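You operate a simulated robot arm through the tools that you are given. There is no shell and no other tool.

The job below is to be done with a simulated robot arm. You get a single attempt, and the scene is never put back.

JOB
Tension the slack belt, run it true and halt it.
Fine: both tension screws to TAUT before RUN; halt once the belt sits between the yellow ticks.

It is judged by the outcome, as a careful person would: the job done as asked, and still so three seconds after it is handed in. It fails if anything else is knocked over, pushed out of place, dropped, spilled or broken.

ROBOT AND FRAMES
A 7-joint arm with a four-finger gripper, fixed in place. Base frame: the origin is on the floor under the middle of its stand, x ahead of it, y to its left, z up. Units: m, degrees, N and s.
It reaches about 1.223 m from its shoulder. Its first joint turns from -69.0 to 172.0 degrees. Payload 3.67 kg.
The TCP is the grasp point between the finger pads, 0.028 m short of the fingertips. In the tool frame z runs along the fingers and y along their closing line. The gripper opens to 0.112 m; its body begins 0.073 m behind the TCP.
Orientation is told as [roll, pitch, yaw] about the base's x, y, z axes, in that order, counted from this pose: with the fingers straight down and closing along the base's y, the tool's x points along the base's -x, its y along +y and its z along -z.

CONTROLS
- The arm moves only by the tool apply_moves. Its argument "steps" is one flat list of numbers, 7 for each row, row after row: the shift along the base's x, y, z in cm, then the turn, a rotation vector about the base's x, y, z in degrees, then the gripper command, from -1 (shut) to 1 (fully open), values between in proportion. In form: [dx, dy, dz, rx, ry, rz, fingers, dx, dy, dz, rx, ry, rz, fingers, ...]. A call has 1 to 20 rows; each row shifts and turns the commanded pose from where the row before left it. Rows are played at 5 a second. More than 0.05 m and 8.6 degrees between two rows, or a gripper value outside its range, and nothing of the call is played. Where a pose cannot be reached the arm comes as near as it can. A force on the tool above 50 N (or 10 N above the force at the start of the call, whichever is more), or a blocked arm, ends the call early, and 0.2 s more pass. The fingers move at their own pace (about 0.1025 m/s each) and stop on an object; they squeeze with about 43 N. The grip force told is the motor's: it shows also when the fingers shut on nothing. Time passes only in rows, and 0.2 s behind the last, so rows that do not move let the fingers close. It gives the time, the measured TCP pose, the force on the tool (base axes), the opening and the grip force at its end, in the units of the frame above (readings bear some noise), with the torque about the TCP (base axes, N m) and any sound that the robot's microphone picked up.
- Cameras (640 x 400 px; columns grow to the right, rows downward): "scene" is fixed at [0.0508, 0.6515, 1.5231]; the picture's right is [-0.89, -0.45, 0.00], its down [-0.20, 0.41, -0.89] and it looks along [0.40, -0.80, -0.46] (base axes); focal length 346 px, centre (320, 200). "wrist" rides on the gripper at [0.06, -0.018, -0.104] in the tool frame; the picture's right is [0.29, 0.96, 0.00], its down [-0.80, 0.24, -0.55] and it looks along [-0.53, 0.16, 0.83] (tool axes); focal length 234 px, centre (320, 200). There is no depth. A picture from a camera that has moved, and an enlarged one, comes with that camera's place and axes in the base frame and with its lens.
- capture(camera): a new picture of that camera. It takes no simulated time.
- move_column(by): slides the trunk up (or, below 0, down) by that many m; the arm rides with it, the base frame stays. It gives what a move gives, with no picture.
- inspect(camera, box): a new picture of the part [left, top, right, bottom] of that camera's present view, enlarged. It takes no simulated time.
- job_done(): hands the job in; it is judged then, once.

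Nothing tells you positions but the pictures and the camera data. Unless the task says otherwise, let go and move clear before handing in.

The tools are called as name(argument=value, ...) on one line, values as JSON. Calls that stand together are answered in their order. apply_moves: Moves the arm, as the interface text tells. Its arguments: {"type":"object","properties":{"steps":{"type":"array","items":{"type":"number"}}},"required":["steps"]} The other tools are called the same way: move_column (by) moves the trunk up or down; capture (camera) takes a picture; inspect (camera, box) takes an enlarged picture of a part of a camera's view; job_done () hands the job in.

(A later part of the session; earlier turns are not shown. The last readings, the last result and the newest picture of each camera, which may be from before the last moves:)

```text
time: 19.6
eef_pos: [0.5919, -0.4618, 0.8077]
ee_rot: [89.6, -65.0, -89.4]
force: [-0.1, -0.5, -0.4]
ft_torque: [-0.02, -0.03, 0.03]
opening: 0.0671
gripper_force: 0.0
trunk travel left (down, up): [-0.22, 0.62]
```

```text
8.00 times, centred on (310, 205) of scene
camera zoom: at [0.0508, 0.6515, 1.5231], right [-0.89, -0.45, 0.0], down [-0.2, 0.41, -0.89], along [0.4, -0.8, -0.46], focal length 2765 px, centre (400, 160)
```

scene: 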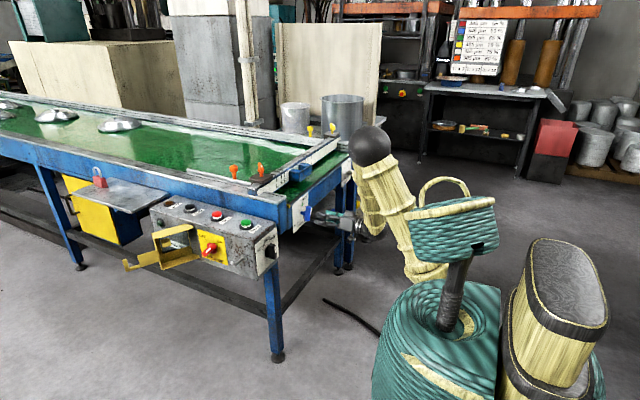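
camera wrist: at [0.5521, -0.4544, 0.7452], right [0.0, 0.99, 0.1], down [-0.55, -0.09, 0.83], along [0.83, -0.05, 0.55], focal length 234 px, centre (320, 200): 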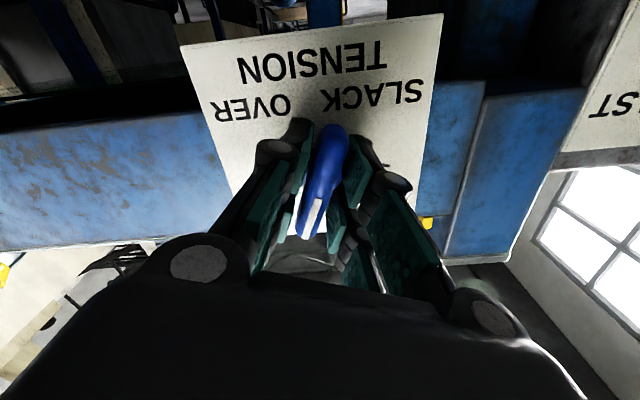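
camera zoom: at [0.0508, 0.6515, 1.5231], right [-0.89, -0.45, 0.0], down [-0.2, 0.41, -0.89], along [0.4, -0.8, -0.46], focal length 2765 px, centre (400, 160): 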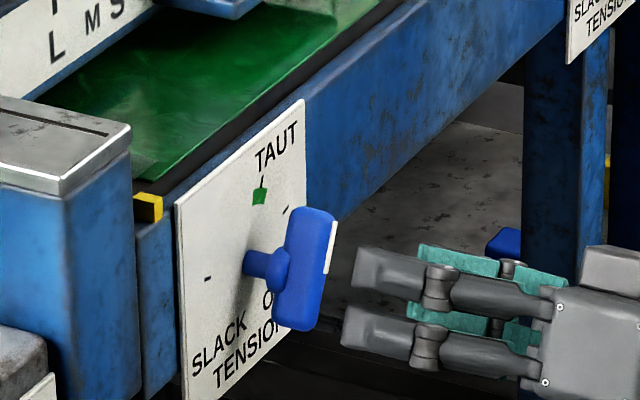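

Blue is on TAUT at about 22–23°. Now I'll move across to the white key, staying clear of the end plates and rolling back, and measure its pointer.

apply_moves(steps=[-0.5, -3, 0, 0, 0, 0, 0.5, -1, -4, 0, -5, 0, 0, 0.5, -1, -4.5, 0, -5, 0, 0, 0.5, -1, -4.5, 0, -5, 0, 0, 0.5, -1, -4.5, 0, -5, 0, 0, 0.5, -1, -4.5, 0, -5, 0, 0, 0.5, -1, -4.5, 0, -5, 0, 0, 0.5, -1, -4.5, 0, -5, 0, 0, 0.5, 0, -4, 0, 0, 0, 0, 0.5])

capture(camera="wrist")

capture(camera="scene")

```text
time: 21.6
eef_pos: [0.5177, -0.8463, 0.8036]
ee_rot: [-88.6, -80.3, 88.6]
force: [0.0, 0.9, 0.0]
ft_torque: [0.02, 0.0, 0.02]
opening: 0.084
gripper_force: 0.0
trunk travel left (down, up): [-0.22, 0.62]
```

```text
taken
camera wrist: at [0.4132, -0.8736, 0.7484], right [0.0, 0.89, -0.45], down [-0.55, 0.37, 0.75], along [0.83, 0.25, 0.49], focal length 234 px, centre (320, 200)
```

wrist: 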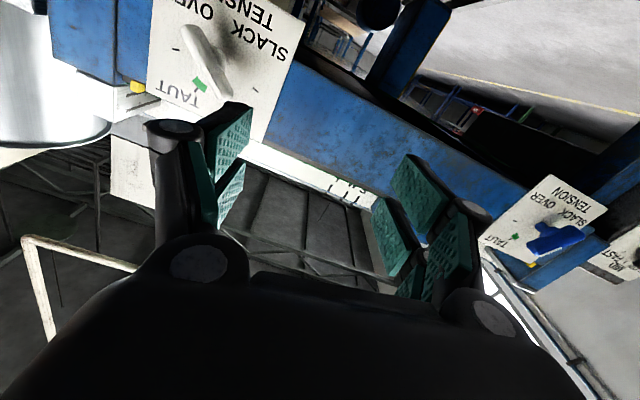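

```text
taken
```

scene: 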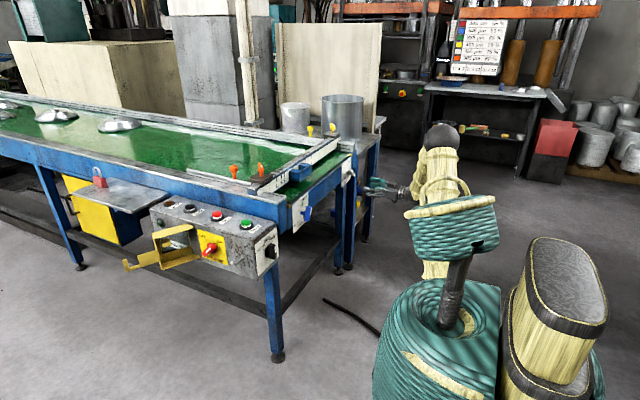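

The white key is in view now. I'll zoom in to measure its pointer, and on the blue dial to confirm it stayed put.

inspect(camera="wrist", box=[140, 0, 310, 130])

inspect(camera="wrist", box=[480, 160, 620, 290])

```text
3.08 times, centred on (225, 65) of wrist
camera zoom: at [0.4132, -0.8736, 0.7484], right [0.0, 0.89, -0.45], down [-0.55, 0.37, 0.75], along [0.83, 0.25, 0.49], focal length 720 px, centre (612, 615)
```

zoom: 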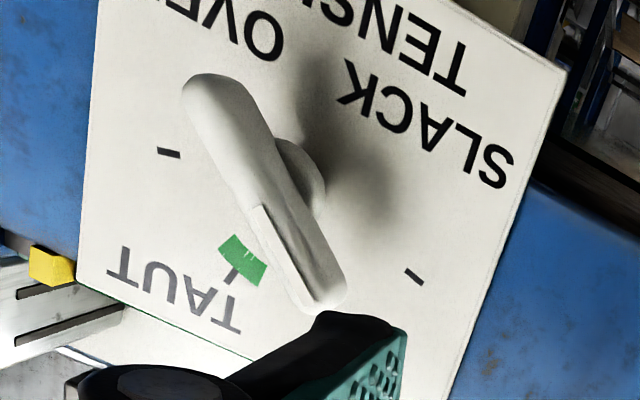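

```text
3.08 times, centred on (550, 225) of wrist
camera zoom: at [0.4132, -0.8736, 0.7484], right [0.0, 0.89, -0.45], down [-0.55, 0.37, 0.75], along [0.83, 0.25, 0.49], focal length 720 px, centre (-388, 123)
```

zoom: 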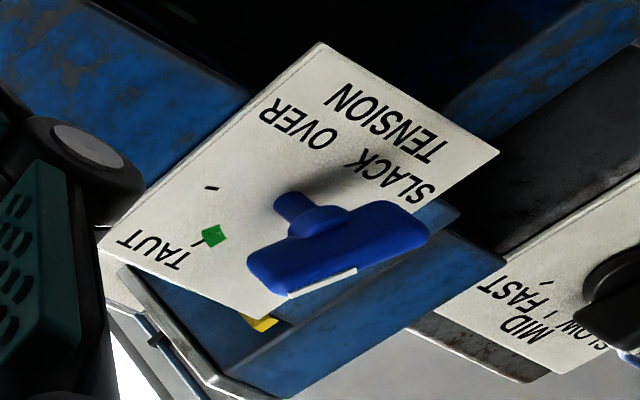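

White axis is ≈(-0.960, 0.8065), pointer about -47.5°, TAUT at about +22.5°, and blue is unchanged. I'll go to the pre-grasp in front of the white key with a matching roll.

apply_moves(steps=[1, -2.3, 0.1, -7.6, 0, 0, 0.5, 1, -2.3, 0.1, -7.6, 0, 0, 0.5, 1, -2.3, 0.1, -7.6, 0, 0, 0.5, 1.5, -2.3, 0, -7.6, 0, 0, 0.5, 1.5, -2.2, 0, -7.4, 0, 0, 0.5, 0, 0, 0, 0, 0, 0, 0.5])

capture(camera="wrist")

capture(camera="scene")

```text
time: 22.9
eef_pos: [0.577, -0.9493, 0.8182]
ee_rot: [-89.9, -41.7, 89.9]
force: [0.0, 0.0, 1.4]
ft_torque: [0.01, 0.12, -0.01]
opening: 0.084
gripper_force: 0.0
trunk travel left (down, up): [-0.22, 0.62]
```

```text
taken
camera wrist: at [0.4725, -1.0062, 0.793], right [0.0, 0.42, -0.91], down [-0.55, 0.76, 0.35], along [0.83, 0.5, 0.23], focal length 234 px, centre (320, 200)
```

wrist: 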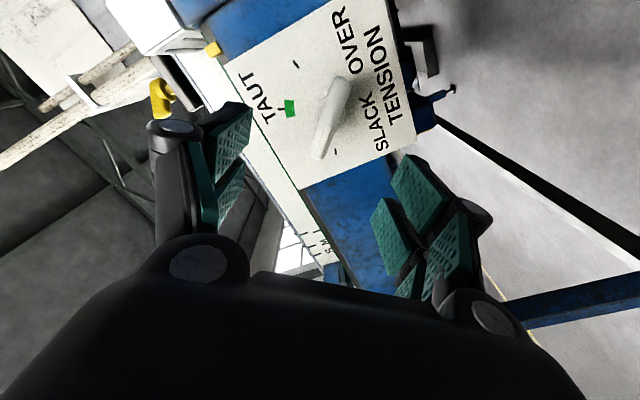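

```text
taken
```

scene: 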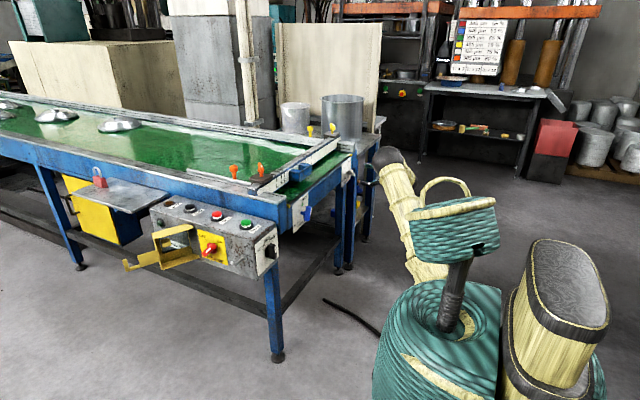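

The roll matches at -48°, but the height reads about 1 cm high. I'll let it settle and read again.

apply_moves(steps=[0, 0, 0, 0, 0, 0, 0.5, 0, 0, 0, 0, 0, 0, 0.5])

inspect(camera="wrist", box=[220, 30, 420, 190])

```text
time: 23.6
eef_pos: [0.5773, -0.958, 0.8075]
ee_rot: [-89.7, -42.4, 89.8]
force: [-0.5, -0.8, 0.3]
ft_torque: [-0.06, -0.01, -0.03]
opening: 0.084
gripper_force: 0.0
trunk travel left (down, up): [-0.22, 0.62]
```

```text
2.50 times, centred on (320, 110) of wrist
camera zoom: at [0.4733, -1.0147, 0.7816], right [0.0, 0.43, -0.9], down [-0.55, 0.75, 0.36], along [0.83, 0.5, 0.24], focal length 585 px, centre (320, 425)
```

zoom: 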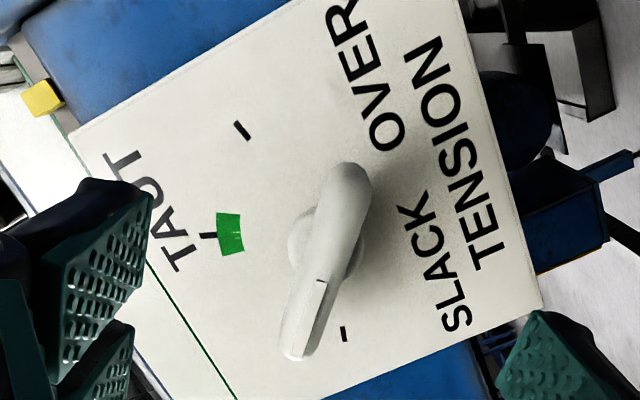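

Settled at (0.577,-0.958,0.8075). I'll make a small centring correction and advance around the white bar.

apply_moves(steps=[2, -0.2, -0.1, 0, 0, 0, 0.5, 2, -0.1, 0, 0, 0, 0, 0.5, 2, 0, 0, 0, 0, 0, 0.5, 1.7, 0, 0, 0, 0, 0, 0.5, 0, 0, 0, 0, 0, 0, 0.5, 0, 0, 0, 0, 0, 0, 0.5])

capture(camera="wrist")

inspect(camera="scene", box=[320, 130, 420, 220])

```text
time: 24.9
eef_pos: [0.6533, -0.9575, 0.812]
ee_rot: [-89.7, -42.1, 89.8]
force: [-0.3, 0.6, -0.3]
ft_torque: [-0.03, 0.02, 0.05]
opening: 0.084
gripper_force: 0.1
trunk travel left (down, up): [-0.22, 0.62]
```

```text
taken
camera wrist: at [0.5493, -1.0139, 0.7854], right [0.0, 0.43, -0.9], down [-0.55, 0.75, 0.36], along [0.83, 0.5, 0.23], focal length 234 px, centre (320, 200)
```

wrist: 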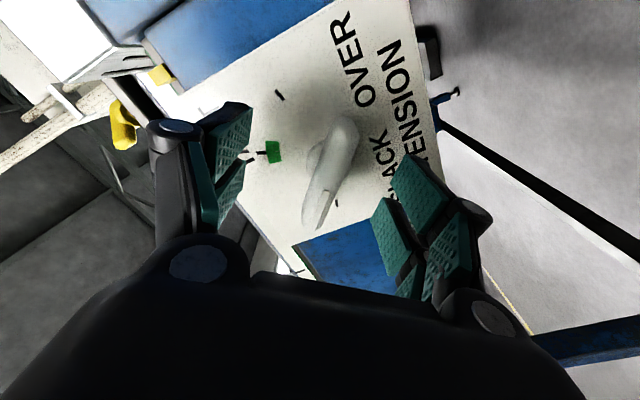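

```text
4.44 times, centred on (370, 175) of scene
camera zoom: at [0.0508, 0.6515, 1.5231], right [-0.89, -0.45, 0.0], down [-0.2, 0.41, -0.89], along [0.4, -0.8, -0.46], focal length 1536 px, centre (98, 311)
```

zoom: 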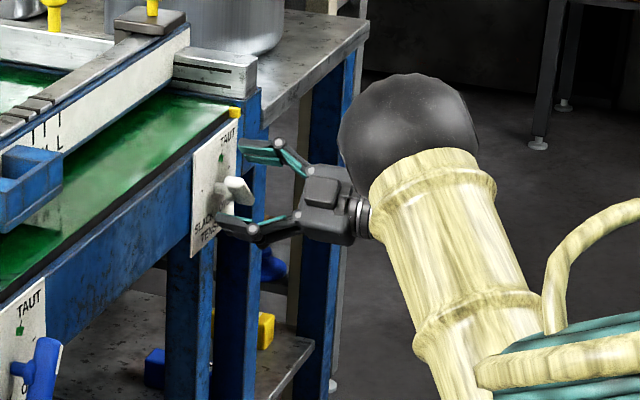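

The bar is between the pads. One more settle reading before closing.

apply_moves(steps=[0, 0, 0, 0, 0, 0, 0.5, 0, 0, 0, 0, 0, 0, 0.5])

inspect(camera="wrist", box=[220, 80, 420, 240])

```text
time: 25.6
eef_pos: [0.6536, -0.9613, 0.8053]
ee_rot: [-89.7, -42.4, 89.7]
force: [0.1, -0.1, -0.2]
ft_torque: [0.01, 0.0, 0.01]
opening: 0.0842
gripper_force: 0.0
trunk travel left (down, up): [-0.22, 0.62]
```

```text
2.50 times, centred on (320, 160) of wrist
camera zoom: at [0.5492, -1.0172, 0.7797], right [0.0, 0.43, -0.9], down [-0.55, 0.75, 0.36], along [0.83, 0.5, 0.24], focal length 585 px, centre (320, 300)
```

zoom: 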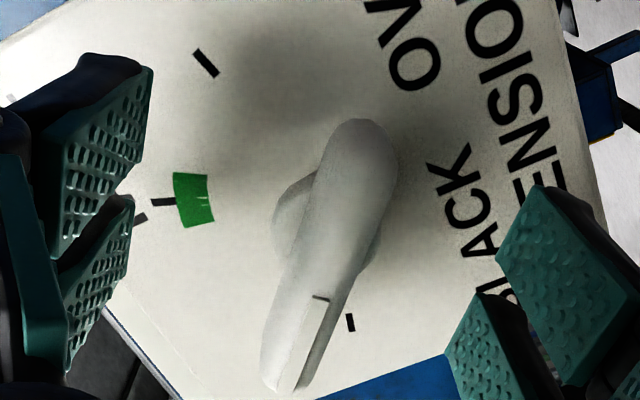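

Settled and centred to about 1 mm. Closing on the white bar now.

apply_moves(steps=[0, 0, 0, 0, 0, 0, 0, 0, 0, 0, 0, 0, 0, -0.5, 0, 0, 0, 0, 0, 0, -1, 0, 0, 0, 0, 0, 0, -1, 0, 0, 0, 0, 0, 0, -1])

capture(camera="wrist")

```text
time: 26.8
eef_pos: [0.6538, -0.9577, 0.8059]
ee_rot: [-89.4, -42.4, 89.6]
force: [-14.4, 26.2, -27.5]
ft_torque: [0.06, 1.52, -0.05]
opening: 0.02
gripper_force: 45.2
trunk travel left (down, up): [-0.22, 0.62]
```

```text
taken
camera wrist: at [0.5493, -1.0149, 0.7804], right [-0.01, 0.43, -0.9], down [-0.55, 0.75, 0.36], along [0.83, 0.5, 0.23], focal length 234 px, centre (320, 200)
```

wrist: 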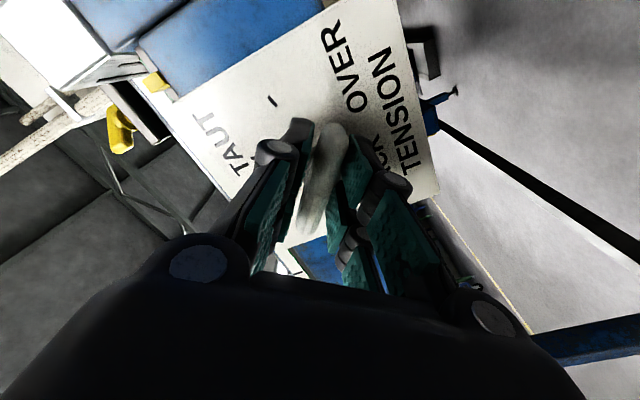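

Gripped, but there is about 40 N of side load from a small centring error. I'll ease the command along that direction before turning.

apply_moves(steps=[-0.05, 0.1, -0.1, 0, 0, 0, -1, -0.05, 0.1, -0.1, 0, 0, 0, -1, 0, 0, 0, 0, 0, 0, -1])

```text
time: 27.6
eef_pos: [0.6524, -0.9591, 0.8064]
ee_rot: [-89.8, -42.4, 89.8]
force: [2.2, 8.2, -11.0]
ft_torque: [0.04, 1.01, -0.53]
opening: 0.0201
gripper_force: 45.5
trunk travel left (down, up): [-0.22, 0.62]
```

The load is down to about 14 N. I'll turn clockwise in 5° steps and relieve as needed.

apply_moves(steps=[0, 0.05, -0.05, 5, 0, 0, -1, 0, 0.05, -0.05, 5, 0, 0, -1, 0, 0, 0, 5, 0, 0, -1, 0, 0, 0, 5, 0, 0, -1, 0, 0, 0, 0, 0, 0, -1])

capture(camera="wrist")

```text
time: 28.8
eef_pos: [0.6533, -0.9585, 0.8078]
ee_rot: [-89.9, -62.3, 90.0]
force: [31.2, -28.9, 17.7]
ft_torque: [-0.08, -1.24, -0.18]
opening: 0.02
gripper_force: 45.0
trunk travel left (down, up): [-0.22, 0.62]
```

```text
taken
camera wrist: at [0.5494, -1.0026, 0.7623], right [0.0, 0.71, -0.7], down [-0.55, 0.58, 0.6], along [0.83, 0.39, 0.39], focal length 234 px, centre (320, 200)
```

wrist: 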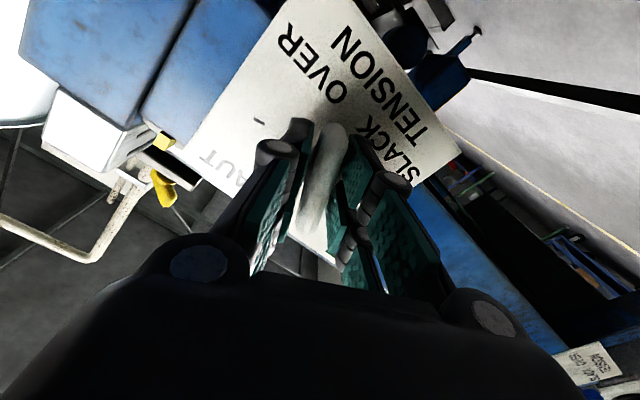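

It's following, at φ≈-28°, but the load has swung the other way. I'll relieve it and continue in smaller batches.

apply_moves(steps=[0.1, -0.12, 0.08, 0, 0, 0, -1, 0.1, -0.08, 0.05, 0, 0, 0, -1, 0, 0, 0, 0, 0, 0, -1])

```text
time: 29.6
eef_pos: [0.6536, -0.9591, 0.8058]
ee_rot: [-89.3, -62.2, 89.3]
force: [20.2, -18.3, 8.1]
ft_torque: [0.0, -0.58, -0.22]
opening: 0.0199
gripper_force: 44.8
trunk travel left (down, up): [-0.22, 0.62]
```

Still relieving slightly, then on with the turn.

apply_moves(steps=[0.12, -0.1, 0.03, 3, 0, 0, -1, 0.05, -0.05, 0.02, 4, 0, 0, -1, 0, 0, 0, 4, 0, 0, -1, 0, 0, 0, 4, 0, 0, -1, 0, 0, 0, 0, 0, 0, -1])

```text
time: 30.8
eef_pos: [0.6539, -0.9592, 0.8072]
ee_rot: [-88.5, -77.3, 88.7]
force: [-39.4, 12.7, -16.2]
ft_torque: [-0.01, 1.03, 0.24]
opening: 0.0199
gripper_force: 45.2
trunk travel left (down, up): [-0.22, 0.62]
```

The stiffness is roughly 19 N/mm, so I'll relieve accordingly and keep turning.

apply_moves(steps=[-0.1, 0.03, -0.04, 0, 0, 0, -1, -0.1, 0.03, -0.04, 0, 0, 0, -1, 0, 0, 0, 0, 0, 0, -1])

```text
time: 31.6
eef_pos: [0.6529, -0.9607, 0.8061]
ee_rot: [-89.3, -77.3, 89.4]
force: [-32.1, 18.8, -18.7]
ft_torque: [0.04, -0.32, 0.71]
opening: 0.02
gripper_force: 45.2
trunk travel left (down, up): [-0.22, 0.62]
```

The load is still settling, so I'll hold for a moment and read again.

apply_moves(steps=[0, 0, 0, 0, 0, 0, -1, 0, 0, 0, 0, 0, 0, -1, 0, 0, 0, 0, 0, 0, -1])

capture(camera="wrist")

inspect(camera="scene", box=[320, 130, 420, 220])

```text
time: 32.4
eef_pos: [0.6537, -0.9593, 0.8073]
ee_rot: [-89.1, -77.3, 89.2]
force: [-25.2, 18.6, -20.7]
ft_torque: [0.05, -0.38, 0.73]
opening: 0.0199
gripper_force: 44.6
trunk travel left (down, up): [-0.22, 0.62]
```

```text
taken
camera wrist: at [0.5496, -0.9903, 0.7532], right [0.0, 0.87, -0.49], down [-0.55, 0.41, 0.73], along [0.83, 0.27, 0.48], focal length 234 px, centre (320, 200)
```

wrist: 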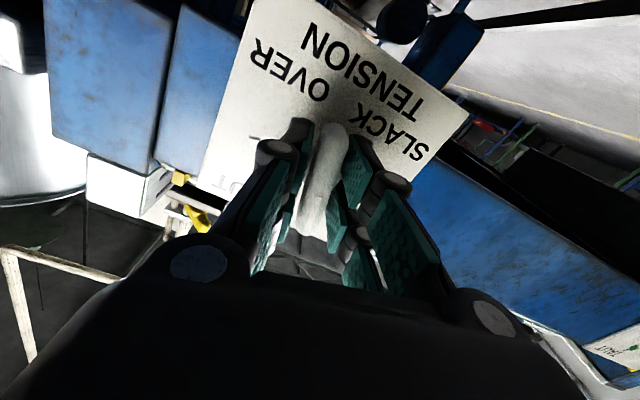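

```text
4.44 times, centred on (370, 175) of scene
camera zoom: at [0.0508, 0.6515, 1.5231], right [-0.89, -0.45, 0.0], down [-0.2, 0.41, -0.89], along [0.4, -0.8, -0.46], focal length 1536 px, centre (98, 311)
```

zoom: 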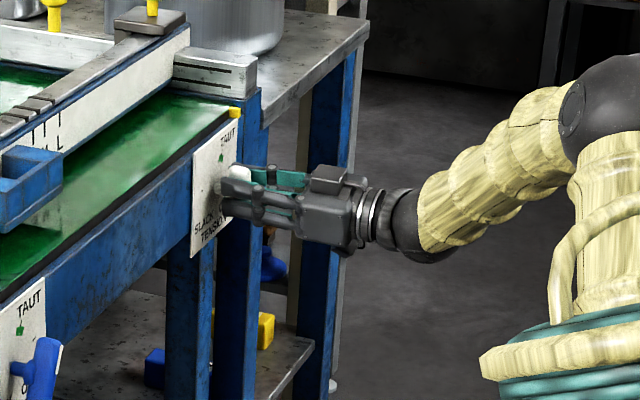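

φ≈-13° and the key is following. I'll relieve more, then continue the turn.

apply_moves(steps=[-0.08, 0.06, -0.06, 0, 0, 0, -1, -0.06, 0.06, -0.06, 0, 0, 0, -1, 0, 0, 0, 0, 0, 0, -1, 0, 0, 0, 0, 0, 0, -1])

```text
time: 33.4
eef_pos: [0.6537, -0.9585, 0.8065]
ee_rot: [-89.5, -77.2, 89.6]
force: [22.1, -7.6, 1.6]
ft_torque: [0.0, 0.01, -0.17]
opening: 0.0199
gripper_force: 44.7
trunk travel left (down, up): [-0.22, 0.62]
```

apply_moves(steps=[0.06, -0.02, 0, 3, 0, 0, -1, 0, 0, 0, 4, 0, 0, -1, 0, 0, 0, 4, 0, 0, -1, 0, 0, 0, 0, 0, 0, -1])

```text
time: 34.4
eef_pos: [0.6528, -0.9614, 0.8068]
ee_rot: [-83.6, -88.2, 83.8]
force: [35.2, -23.4, 16.6]
ft_torque: [-0.03, -0.64, -0.51]
opening: 0.0198
gripper_force: 45.3
trunk travel left (down, up): [-0.22, 0.62]
```

φ≈-2°. Relieving again before the remaining ~25°.

apply_moves(steps=[0.06, -0.04, 0.03, 0, 0, 0, -1, 0.05, -0.04, 0.03, 0, 0, 0, -1, 0, 0, 0, 0, 0, 0, -1])

```text
time: 35.1
eef_pos: [0.6526, -0.9601, 0.808]
ee_rot: [-80.9, -88.3, 80.9]
force: [16.8, -17.6, 13.8]
ft_torque: [-0.04, 0.38, -0.5]
opening: 0.02
gripper_force: 45.1
trunk travel left (down, up): [-0.22, 0.62]
```

apply_moves(steps=[0.04, -0.05, 0.04, 3, 0, 0, -1, 0.02, -0.03, 0.02, 4, 0, 0, -1, 0, 0, 0, 4, 0, 0, -1, 0, 0, 0, 0, 0, 0, -1])

```text
time: 36.1
eef_pos: [0.6531, -0.9601, 0.8072]
ee_rot: [88.6, -80.7, -88.5]
force: [-14.2, -6.2, 4.0]
ft_torque: [0.01, 1.2, -0.05]
opening: 0.02
gripper_force: 44.8
trunk travel left (down, up): [-0.22, 0.62]
```

φ≈9° with low load. Turning the last 15°.

apply_moves(steps=[-0.04, 0, 0, 4, 0, 0, -1, 0, 0, 0, 4, 0, 0, -1, 0, 0, 0, 4, 0, 0, -1, 0, 0, 0, 2.5, 0, 0, -1, 0, 0, 0, 0, 0, 0, -1])

capture(camera="wrist")

inspect(camera="scene", box=[325, 140, 385, 190])

```text
time: 37.4
eef_pos: [0.6527, -0.9611, 0.8068]
ee_rot: [89.6, -66.2, -89.5]
force: [-20.3, 2.5, -5.8]
ft_torque: [0.0, 0.3, 0.21]
opening: 0.0199
gripper_force: 45.0
trunk travel left (down, up): [-0.22, 0.62]
```

```text
taken
camera wrist: at [0.5487, -0.953, 0.745], right [0.0, 0.99, 0.12], down [-0.55, -0.1, 0.83], along [0.83, -0.07, 0.55], focal length 234 px, centre (320, 200)
```

wrist: 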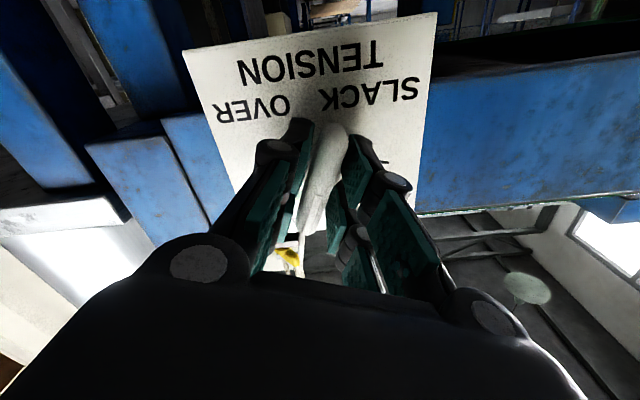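

```text
8.00 times, centred on (355, 165) of scene
camera zoom: at [0.0508, 0.6515, 1.5231], right [-0.89, -0.45, 0.0], down [-0.2, 0.41, -0.89], along [0.4, -0.8, -0.46], focal length 2765 px, centre (40, 480)
```

zoom: 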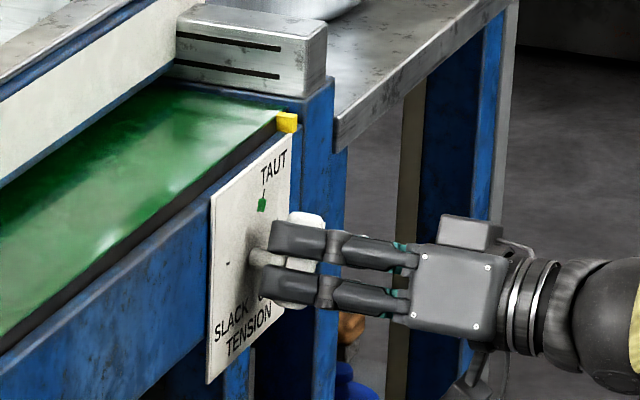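

φ≈23.8°, so white should be at TAUT. I'll open and retreat to check it.

apply_moves(steps=[-0.05, 0, 0, 0, 0, 0, -1, 0, 0, 0, 0, 0, 0, -0.3, 0, 0, 0, 0, 0, 0, 0.3, 0, 0, 0, 0, 0, 0, 0.5, -2, 0, 0, 0, 0, 0, 0.5, -3, 0, 0, 0, 0, 0, 0.5, -3, 0, 0, 0, 0, 0, 0.5, -2, 0, 0, 0, 0, 0, 0.5, 0, 0, 0, 0, 0, 0, 0.5])

inspect(camera="wrist", box=[220, 60, 420, 220])

inspect(camera="scene", box=[325, 140, 385, 190])

capture(camera="scene")

```text
time: 39.4
eef_pos: [0.5521, -0.9571, 0.8109]
ee_rot: [89.7, -66.3, -89.6]
force: [-0.6, -0.5, 0.4]
ft_torque: [0.02, 0.02, 0.03]
opening: 0.0842
gripper_force: 0.0
trunk travel left (down, up): [-0.22, 0.62]
```

```text
2.50 times, centred on (320, 140) of wrist
camera zoom: at [0.4487, -0.9503, 0.7483], right [0.0, 0.99, 0.12], down [-0.55, -0.1, 0.83], along [0.83, -0.06, 0.55], focal length 585 px, centre (320, 350)
```

zoom: 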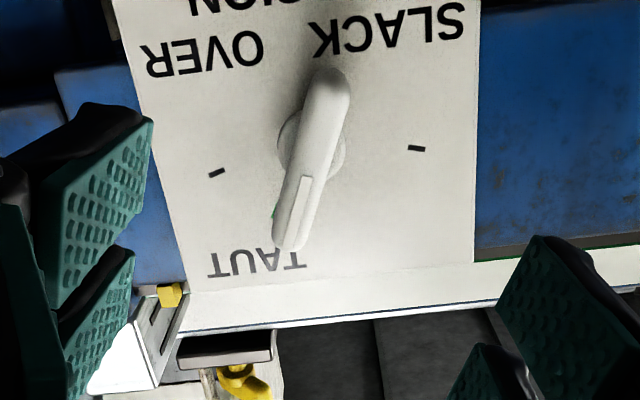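

```text
8.00 times, centred on (355, 165) of scene
camera zoom: at [0.0508, 0.6515, 1.5231], right [-0.89, -0.45, 0.0], down [-0.2, 0.41, -0.89], along [0.4, -0.8, -0.46], focal length 2765 px, centre (40, 480)
```

zoom: 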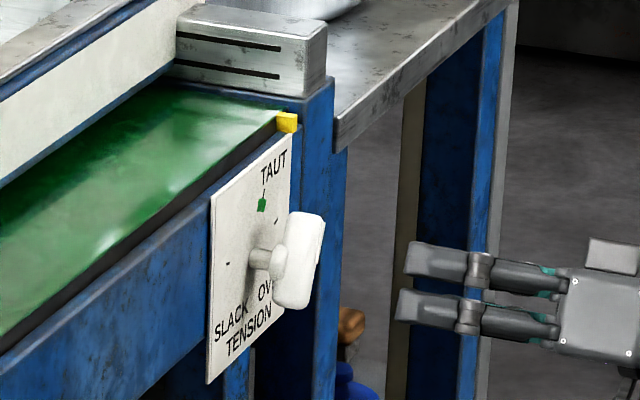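

```text
taken
```

scene: 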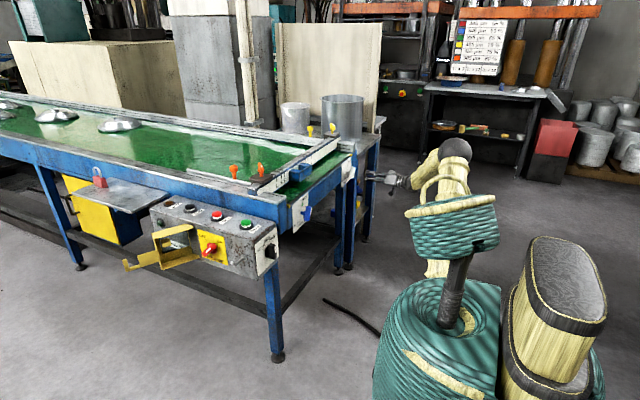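

White computes to about 20–21° and blue to about 22°, both on the green TAUT mark. I'll check the panel lamps and the belt's position relative to the yellow ticks before running.

inspect(camera="scene", box=[145, 195, 265, 270])

inspect(camera="scene", box=[275, 130, 375, 220])

inspect(camera="scene", box=[0, 80, 360, 220])

inspect(camera="scene", box=[285, 180, 335, 230])

```text
5.33 times, centred on (205, 232) of scene
camera zoom: at [0.0508, 0.6515, 1.5231], right [-0.89, -0.45, 0.0], down [-0.2, 0.41, -0.89], along [0.4, -0.8, -0.46], focal length 1844 px, centre (933, 27)
```

zoom: 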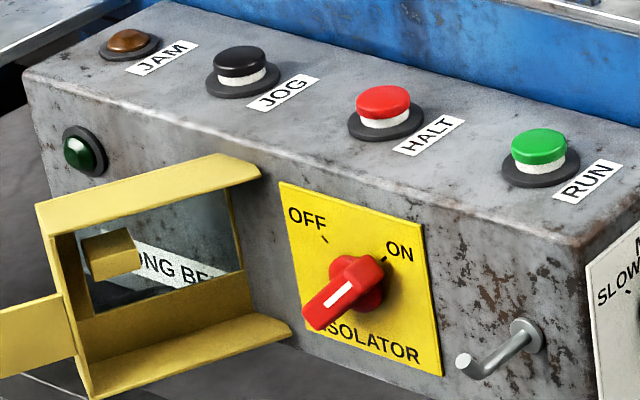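

```text
4.44 times, centred on (325, 175) of scene
camera zoom: at [0.0508, 0.6515, 1.5231], right [-0.89, -0.45, 0.0], down [-0.2, 0.41, -0.89], along [0.4, -0.8, -0.46], focal length 1536 px, centre (298, 311)
```

zoom: 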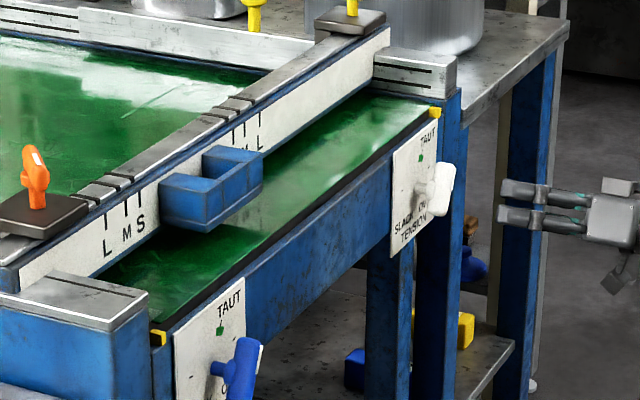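

```text
1.78 times, centred on (180, 150) of scene
camera zoom: at [0.0508, 0.6515, 1.5231], right [-0.89, -0.45, 0.0], down [-0.2, 0.41, -0.89], along [0.4, -0.8, -0.46], focal length 614 px, centre (569, 289)
```

zoom: 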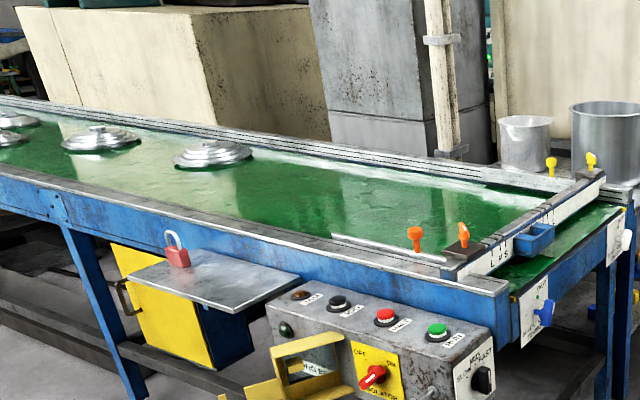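

```text
8.00 times, centred on (310, 205) of scene
camera zoom: at [0.0508, 0.6515, 1.5231], right [-0.89, -0.45, 0.0], down [-0.2, 0.41, -0.89], along [0.4, -0.8, -0.46], focal length 2765 px, centre (400, 160)
```

zoom: 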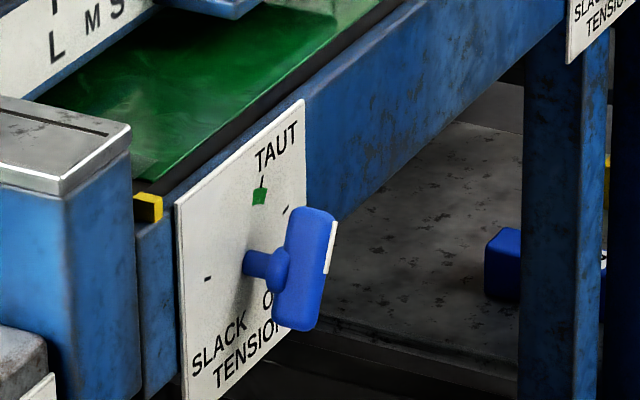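

The belt currently sits off towards the far side: its far edge touches the far tick and there is a black gap at the near tick. Both keys are at TAUT, the isolator is ON, and the buttons triangulate to RUN ≈(0.788,-0.214,0.867) and HALT ≈(0.926,-0.212,0.867). I'll retreat, lift and point the fingers down again.

apply_moves(steps=[-1, 2, 1, -7.9, 0, 0, 0.5, 0, 3.5, 1.5, -7.9, 0, 0, 0.5, 0, 3.5, 1.8, -7.9, 0, 0, 0.5, 0, 3.5, 1.8, 0, 8.2, 0, 0, 0, 3.5, 1.8, 0, 8.2, 0, 0, 0, 3.5, 1.8, 0, 8.2, 0, 0, 0, 3.5, 1.8, 0, 8.2, 0, 0, 0, 3.5, 1.8, 0, 8.2, 0, -1, 0, 3.5, 1.8, 0, 8.2, 0, -1, 0, 3.5, 1.8, 0, 8.2, 0, -1, 0, 3.5, 1.8, 0, 8.2, 0, -1, 0, 3.5, 1.8, 0, 8.2, 0, -1, 0, 3.5, 1.8, 0, 8.2, 0, -1, 0, 3.5, 1.8, 0, 8.0, 0, -1])

capture(camera="scene")

capture(camera="wrist")

```text
time: 42.4
eef_pos: [0.544, -0.4849, 1.0488]
ee_rot: [0.1, 0.3, 0.0]
force: [-0.2, -0.5, 1.1]
ft_torque: [-0.01, -0.01, -0.01]
opening: 0.0
gripper_force: 36.1
trunk travel left (down, up): [-0.22, 0.62]
```

```text
taken
```

scene: 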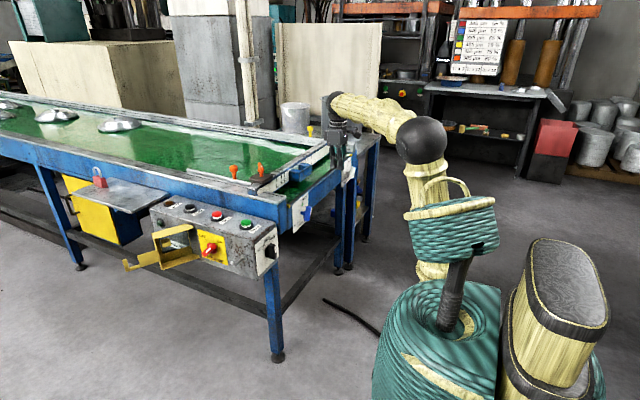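

```text
taken
camera wrist: at [0.4845, -0.5019, 1.1535], right [-0.29, 0.96, 0.0], down [0.8, 0.24, 0.55], along [0.53, 0.16, -0.84], focal length 234 px, centre (320, 200)
```

wrist: 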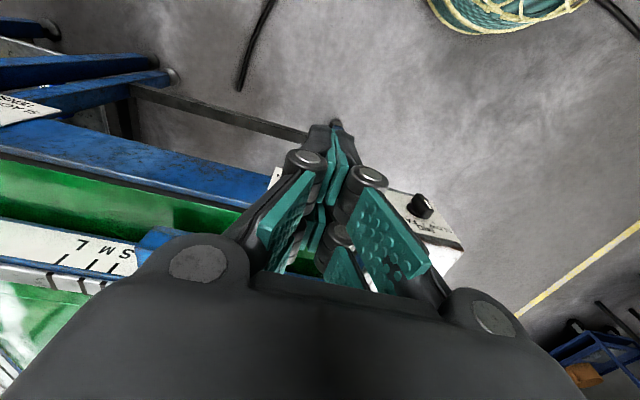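

The fingers are down and shut. I'll move over the RUN button at a safe height.

apply_moves(steps=[2, 4.5, 0, 0, 0, 0, -1, 3, 4.5, 0, 0, 0, 0, -1, 3.5, 4, 0, 0, 0, 0, -1, 4, 4, 0, 0, 0, 0, -1, 4, 4, 0, 0, 0, 0, -1, 4, 3.5, 0, 0, 0, 0, -1, 3.8, 2.5, 0, 0, 0, 0, -1, 0, 0, 0, 0, 0, 0, -1])

capture(camera="scene")

capture(camera="wrist")

```text
refused: row 2 steps farther than a row can; nothing moved
```

```text
taken
```

scene: 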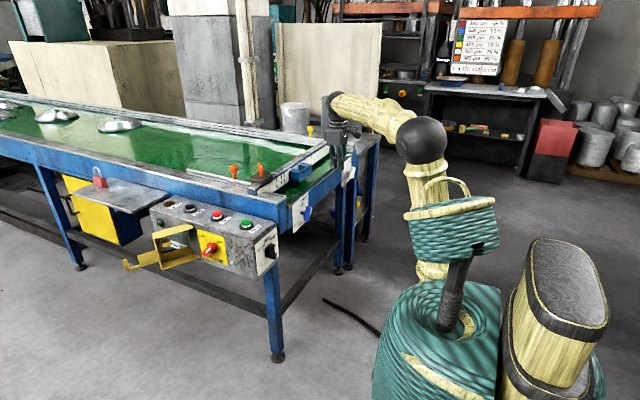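

```text
taken
camera wrist: at [0.4845, -0.5019, 1.1535], right [-0.29, 0.96, 0.0], down [0.8, 0.24, 0.55], along [0.53, 0.16, -0.84], focal length 234 px, centre (320, 200)
```

wrist: 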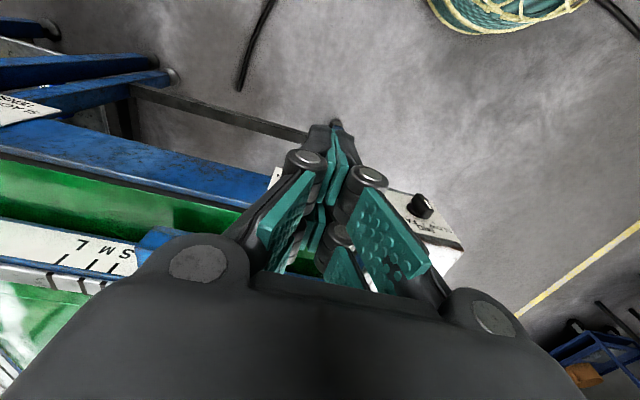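

That call was refused because a diagonal step exceeded 5 cm, and nothing moved. I'll repeat it with shorter steps.

apply_moves(steps=[2, 4, 0, 0, 0, 0, -1, 2.5, 4, 0, 0, 0, 0, -1, 3, 3.8, 0, 0, 0, 0, -1, 3.3, 3.5, 0, 0, 0, 0, -1, 3.4, 3.4, 0, 0, 0, 0, -1, 3.4, 3, 0, 0, 0, 0, -1, 3.4, 3, 0, 0, 0, 0, -1, 3.4, 2.4, 0, 0, 0, 0, -1, 0, 0, 0, 0, 0, 0, -1])

capture(camera="scene")

capture(camera="wrist")

```text
time: 44.4
eef_pos: [0.7866, -0.2119, 1.0482]
ee_rot: [0.1, 0.2, 0.0]
force: [0.0, 0.7, -0.2]
ft_torque: [-0.01, 0.01, -0.05]
opening: 0.0
gripper_force: 35.9
trunk travel left (down, up): [-0.22, 0.62]
```

```text
taken
```

scene: 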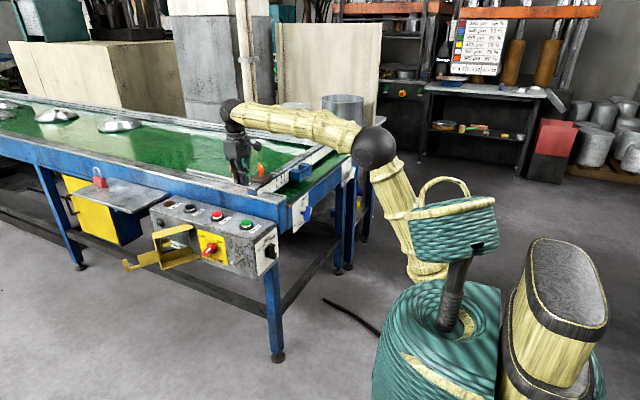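

```text
taken
camera wrist: at [0.7273, -0.2294, 1.1529], right [-0.29, 0.96, 0.0], down [0.8, 0.24, 0.55], along [0.53, 0.16, -0.83], focal length 234 px, centre (320, 200)
```

wrist: 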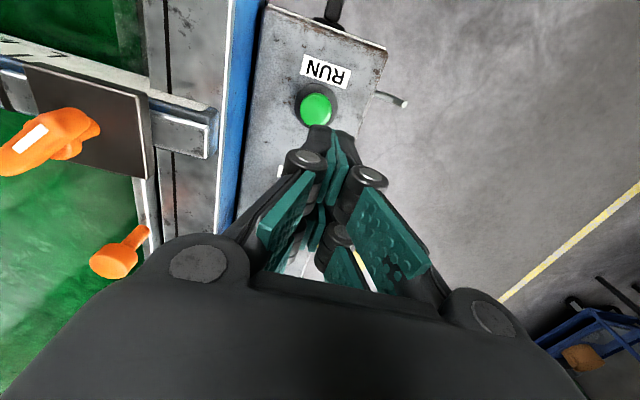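

I'm directly above RUN, which the wrist view puts at (0.787,-0.215). I'll raise the trunk and lower the hand so the forearm slopes down from a high elbow and keeps the yellow ticks visible to the scene camera.

move_column(by=0.2)

apply_moves(steps=[0, 0, -4.5, 0, 0, 0, -1, 0, 0, -4.5, 0, 0, 0, -1, 0, 0, -4.5, 0, 0, 0, -1, 0, 0, -4.5, 0, 0, 0, -1, 0, 0, -4.5, 0, 0, 0, -1, 0, 0, -4.5, 0, 0, 0, -1, 0, 0, -3, 0, 0, 0, -1, 0, 0, 0, 0, 0, 0, -1])

capture(camera="scene")

capture(camera="wrist")

```text
time: 46.5
eef_pos: [0.7851, -0.2107, 1.2482]
ee_rot: [0.1, 0.2, 0.1]
force: [-0.1, -0.1, -0.2]
ft_torque: [0.04, -0.02, -0.01]
opening: 0.0
gripper_force: 35.9
trunk travel left (down, up): [-0.42, 0.42]
```

```text
time: 48.3
eef_pos: [0.786, -0.2122, 0.9468]
ee_rot: [0.1, 0.2, 0.1]
force: [1.0, -0.1, -0.2]
ft_torque: [-0.04, 0.0, 0.0]
opening: 0.0001
gripper_force: 35.6
trunk travel left (down, up): [-0.42, 0.42]
```

```text
taken
```

scene: 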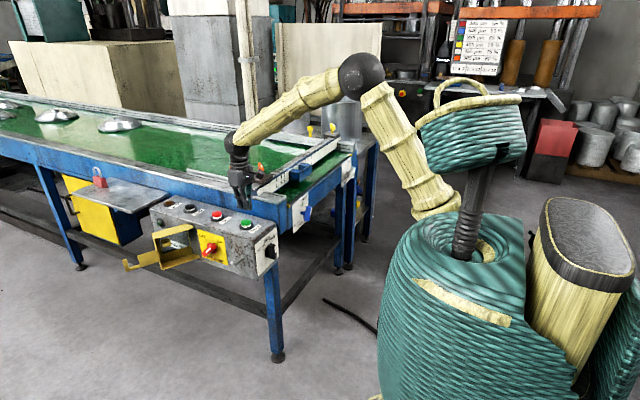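

```text
taken
camera wrist: at [0.7272, -0.2302, 1.0521], right [-0.29, 0.96, 0.0], down [0.8, 0.24, 0.55], along [0.53, 0.16, -0.83], focal length 234 px, centre (320, 200)
```

wrist: 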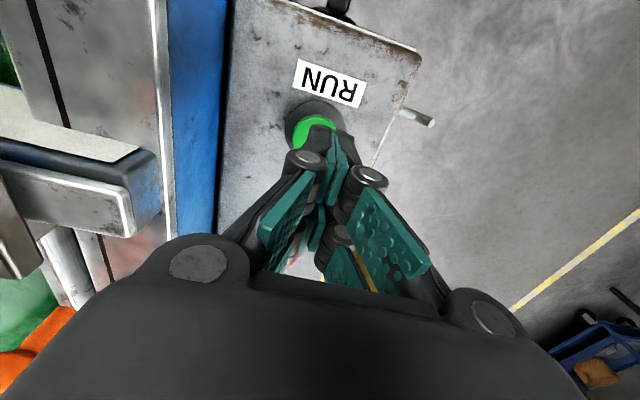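

Both ticks are clearly visible with the hand 5 cm above RUN. I'll take close baselines of the belt edges at the near and far ticks and of the lids on the belt.

inspect(camera="scene", box=[285, 185, 315, 210])

inspect(camera="scene", box=[335, 145, 365, 170])

inspect(camera="scene", box=[280, 140, 370, 215])

inspect(camera="scene", box=[0, 90, 250, 200])

inspect(camera="scene", box=[205, 180, 285, 240])

```text
16.00 times, centred on (300, 198) of scene
camera zoom: at [0.0508, 0.6515, 1.5231], right [-0.89, -0.45, 0.0], down [-0.2, 0.41, -0.89], along [0.4, -0.8, -0.46], focal length 5531 px, centre (640, 240)
```

zoom: 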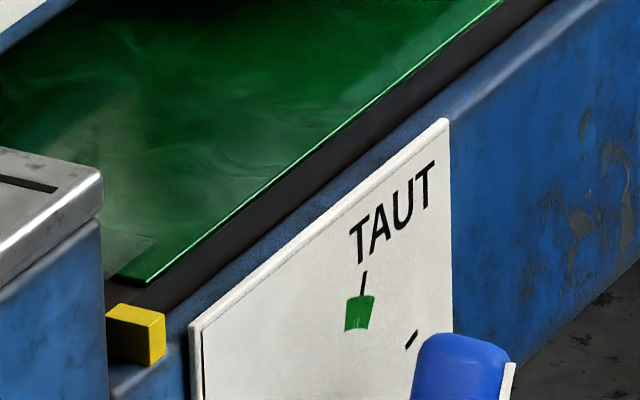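

```text
16.00 times, centred on (350, 158) of scene
camera zoom: at [0.0508, 0.6515, 1.5231], right [-0.89, -0.45, 0.0], down [-0.2, 0.41, -0.89], along [0.4, -0.8, -0.46], focal length 5531 px, centre (-160, 880)
```

zoom: 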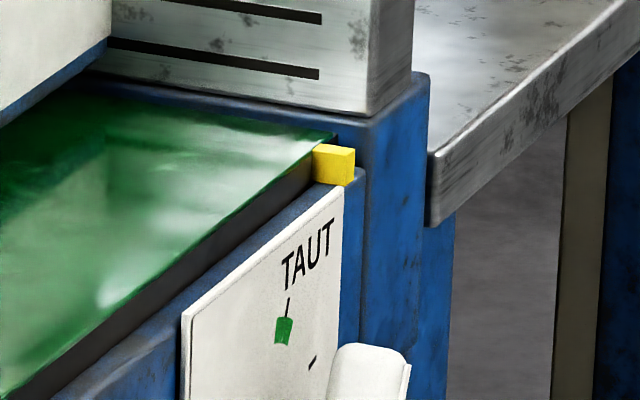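

```text
5.33 times, centred on (325, 178) of scene
camera zoom: at [0.0508, 0.6515, 1.5231], right [-0.89, -0.45, 0.0], down [-0.2, 0.41, -0.89], along [0.4, -0.8, -0.46], focal length 1844 px, centre (293, 320)
```

zoom: 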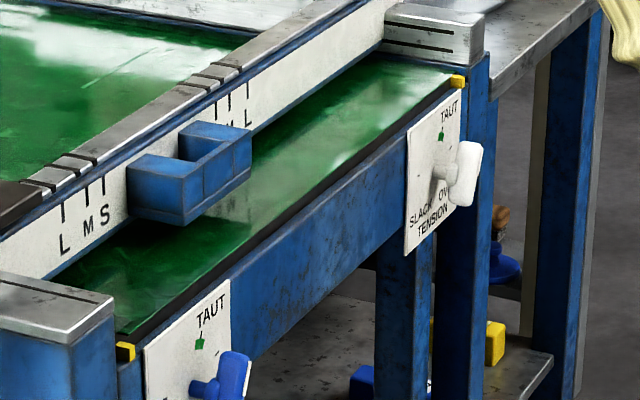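

```text
2.56 times, centred on (125, 145) of scene
camera zoom: at [0.0508, 0.6515, 1.5231], right [-0.89, -0.45, 0.0], down [-0.2, 0.41, -0.89], along [0.4, -0.8, -0.46], focal length 885 px, centre (819, 341)
```

zoom: 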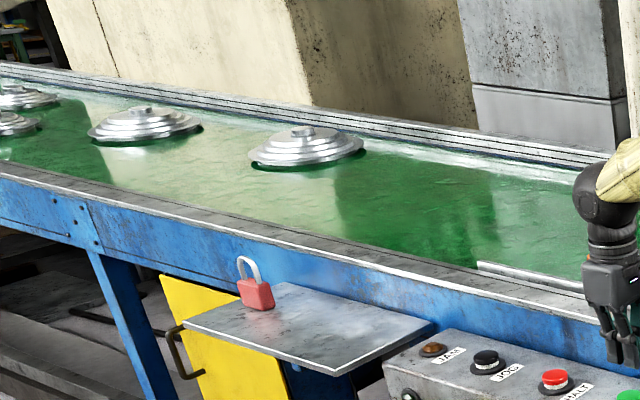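

```text
6.67 times, centred on (245, 210) of scene
camera zoom: at [0.0508, 0.6515, 1.5231], right [-0.89, -0.45, 0.0], down [-0.2, 0.41, -0.89], along [0.4, -0.8, -0.46], focal length 2304 px, centre (820, 133)
```

zoom: 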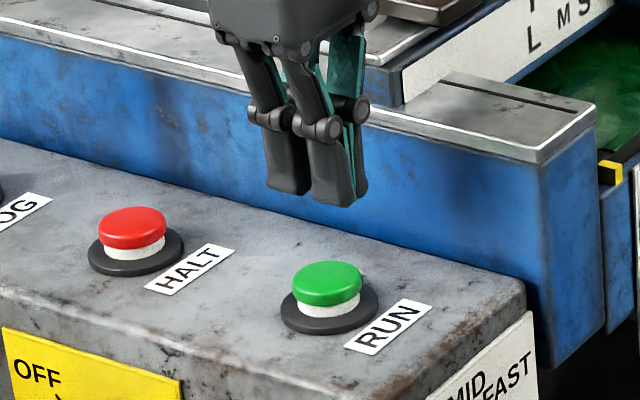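

Baseline: the far belt edge touches the far tick with about 1 cm of bare roller at the near tick. The fingertips line up over RUN. I'll descend to just above the cap first.

apply_moves(steps=[0, -0.2, -2.2, 0, 0, 0, -1, 0, 0, -2.1, 0, 0, 0, -1, 0, 0, 0, 0, 0, 0, -1])

inspect(camera="scene", box=[205, 180, 285, 240])

inspect(camera="scene", box=[280, 140, 370, 215])

```text
time: 49.1
eef_pos: [0.7868, -0.2145, 0.9045]
ee_rot: [0.1, 0.1, -0.1]
force: [-1.0, 0.4, 0.5]
ft_torque: [0.01, -0.02, -0.02]
opening: 0.0001
gripper_force: 35.4
trunk travel left (down, up): [-0.42, 0.42]
```

```text
6.67 times, centred on (245, 210) of scene
camera zoom: at [0.0508, 0.6515, 1.5231], right [-0.89, -0.45, 0.0], down [-0.2, 0.41, -0.89], along [0.4, -0.8, -0.46], focal length 2304 px, centre (820, 133)
```

zoom: 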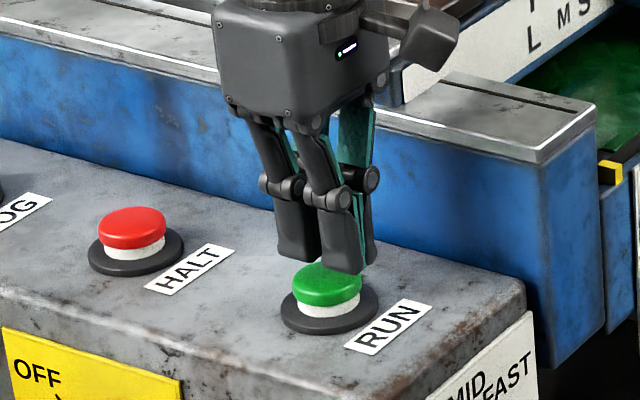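

```text
5.33 times, centred on (325, 178) of scene
camera zoom: at [0.0508, 0.6515, 1.5231], right [-0.89, -0.45, 0.0], down [-0.2, 0.41, -0.89], along [0.4, -0.8, -0.46], focal length 1844 px, centre (293, 320)
```

zoom: 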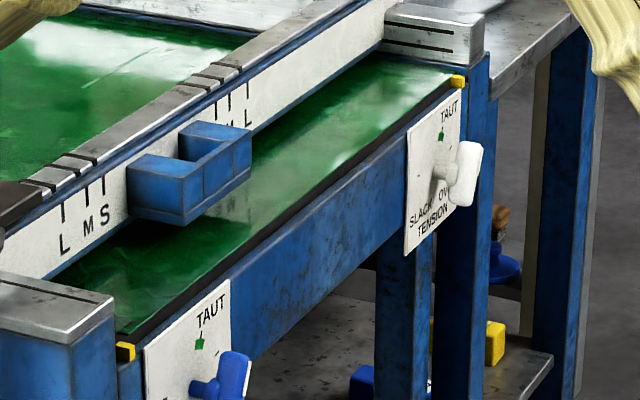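

The tip is about 9 mm above the cap. I'll press RUN, lift, and move straight across to hover above HALT in one call so I can stop promptly.

apply_moves(steps=[0, 0, -1.0, 0, 0, 0, -1, 0, 0, -0.8, 0, 0, 0, -1, 0, 0, 0, 0, 0, 0, -1, 0, 0, 3.8, 0, 0, 0, -1, 4.6, 0, 0, 0, 0, 0, -1, 4.6, 0.1, 0, 0, 0, 0, -1, 4.7, 0.1, 0, 0, 0, 0, -1, 0, 0, -2.0, 0, 0, 0, -1])

inspect(camera="scene", box=[280, 140, 370, 215])

capture(camera="scene")

inspect(camera="scene", box=[145, 180, 285, 260])

```text
time: 50.9
eef_pos: [0.9258, -0.2123, 0.9055]
ee_rot: [0.1, 0.2, 0.0]
force: [0.4, -0.2, -0.1]
ft_torque: [-0.03, 0.03, 0.02]
opening: 0.0
gripper_force: 35.5
trunk travel left (down, up): [-0.42, 0.42]
heard: click
```

```text
5.33 times, centred on (325, 178) of scene
camera zoom: at [0.0508, 0.6515, 1.5231], right [-0.89, -0.45, 0.0], down [-0.2, 0.41, -0.89], along [0.4, -0.8, -0.46], focal length 1844 px, centre (293, 320)
```

zoom: 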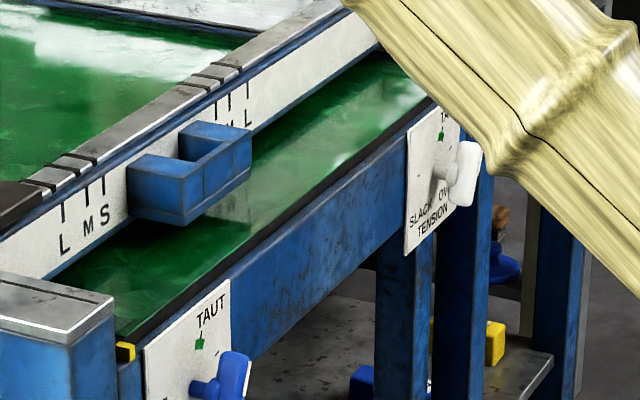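

```text
taken
```

scene: 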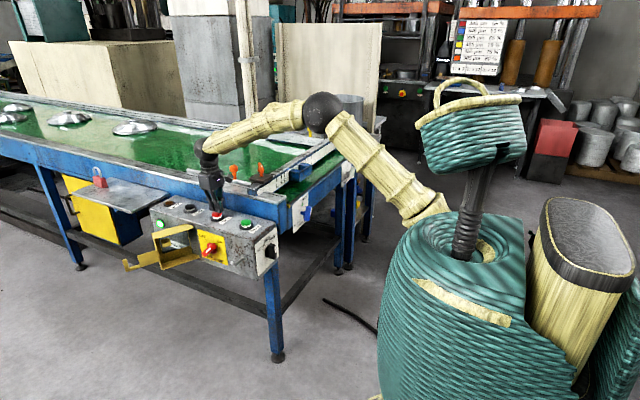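

```text
4.57 times, centred on (215, 220) of scene
camera zoom: at [0.0508, 0.6515, 1.5231], right [-0.89, -0.45, 0.0], down [-0.2, 0.41, -0.89], along [0.4, -0.8, -0.46], focal length 1580 px, centre (800, 109)
```

zoom: 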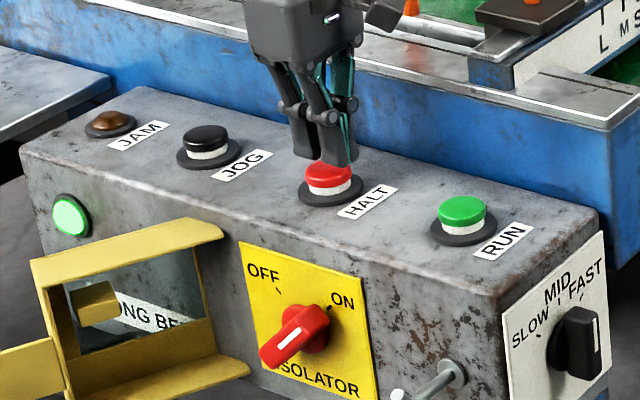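

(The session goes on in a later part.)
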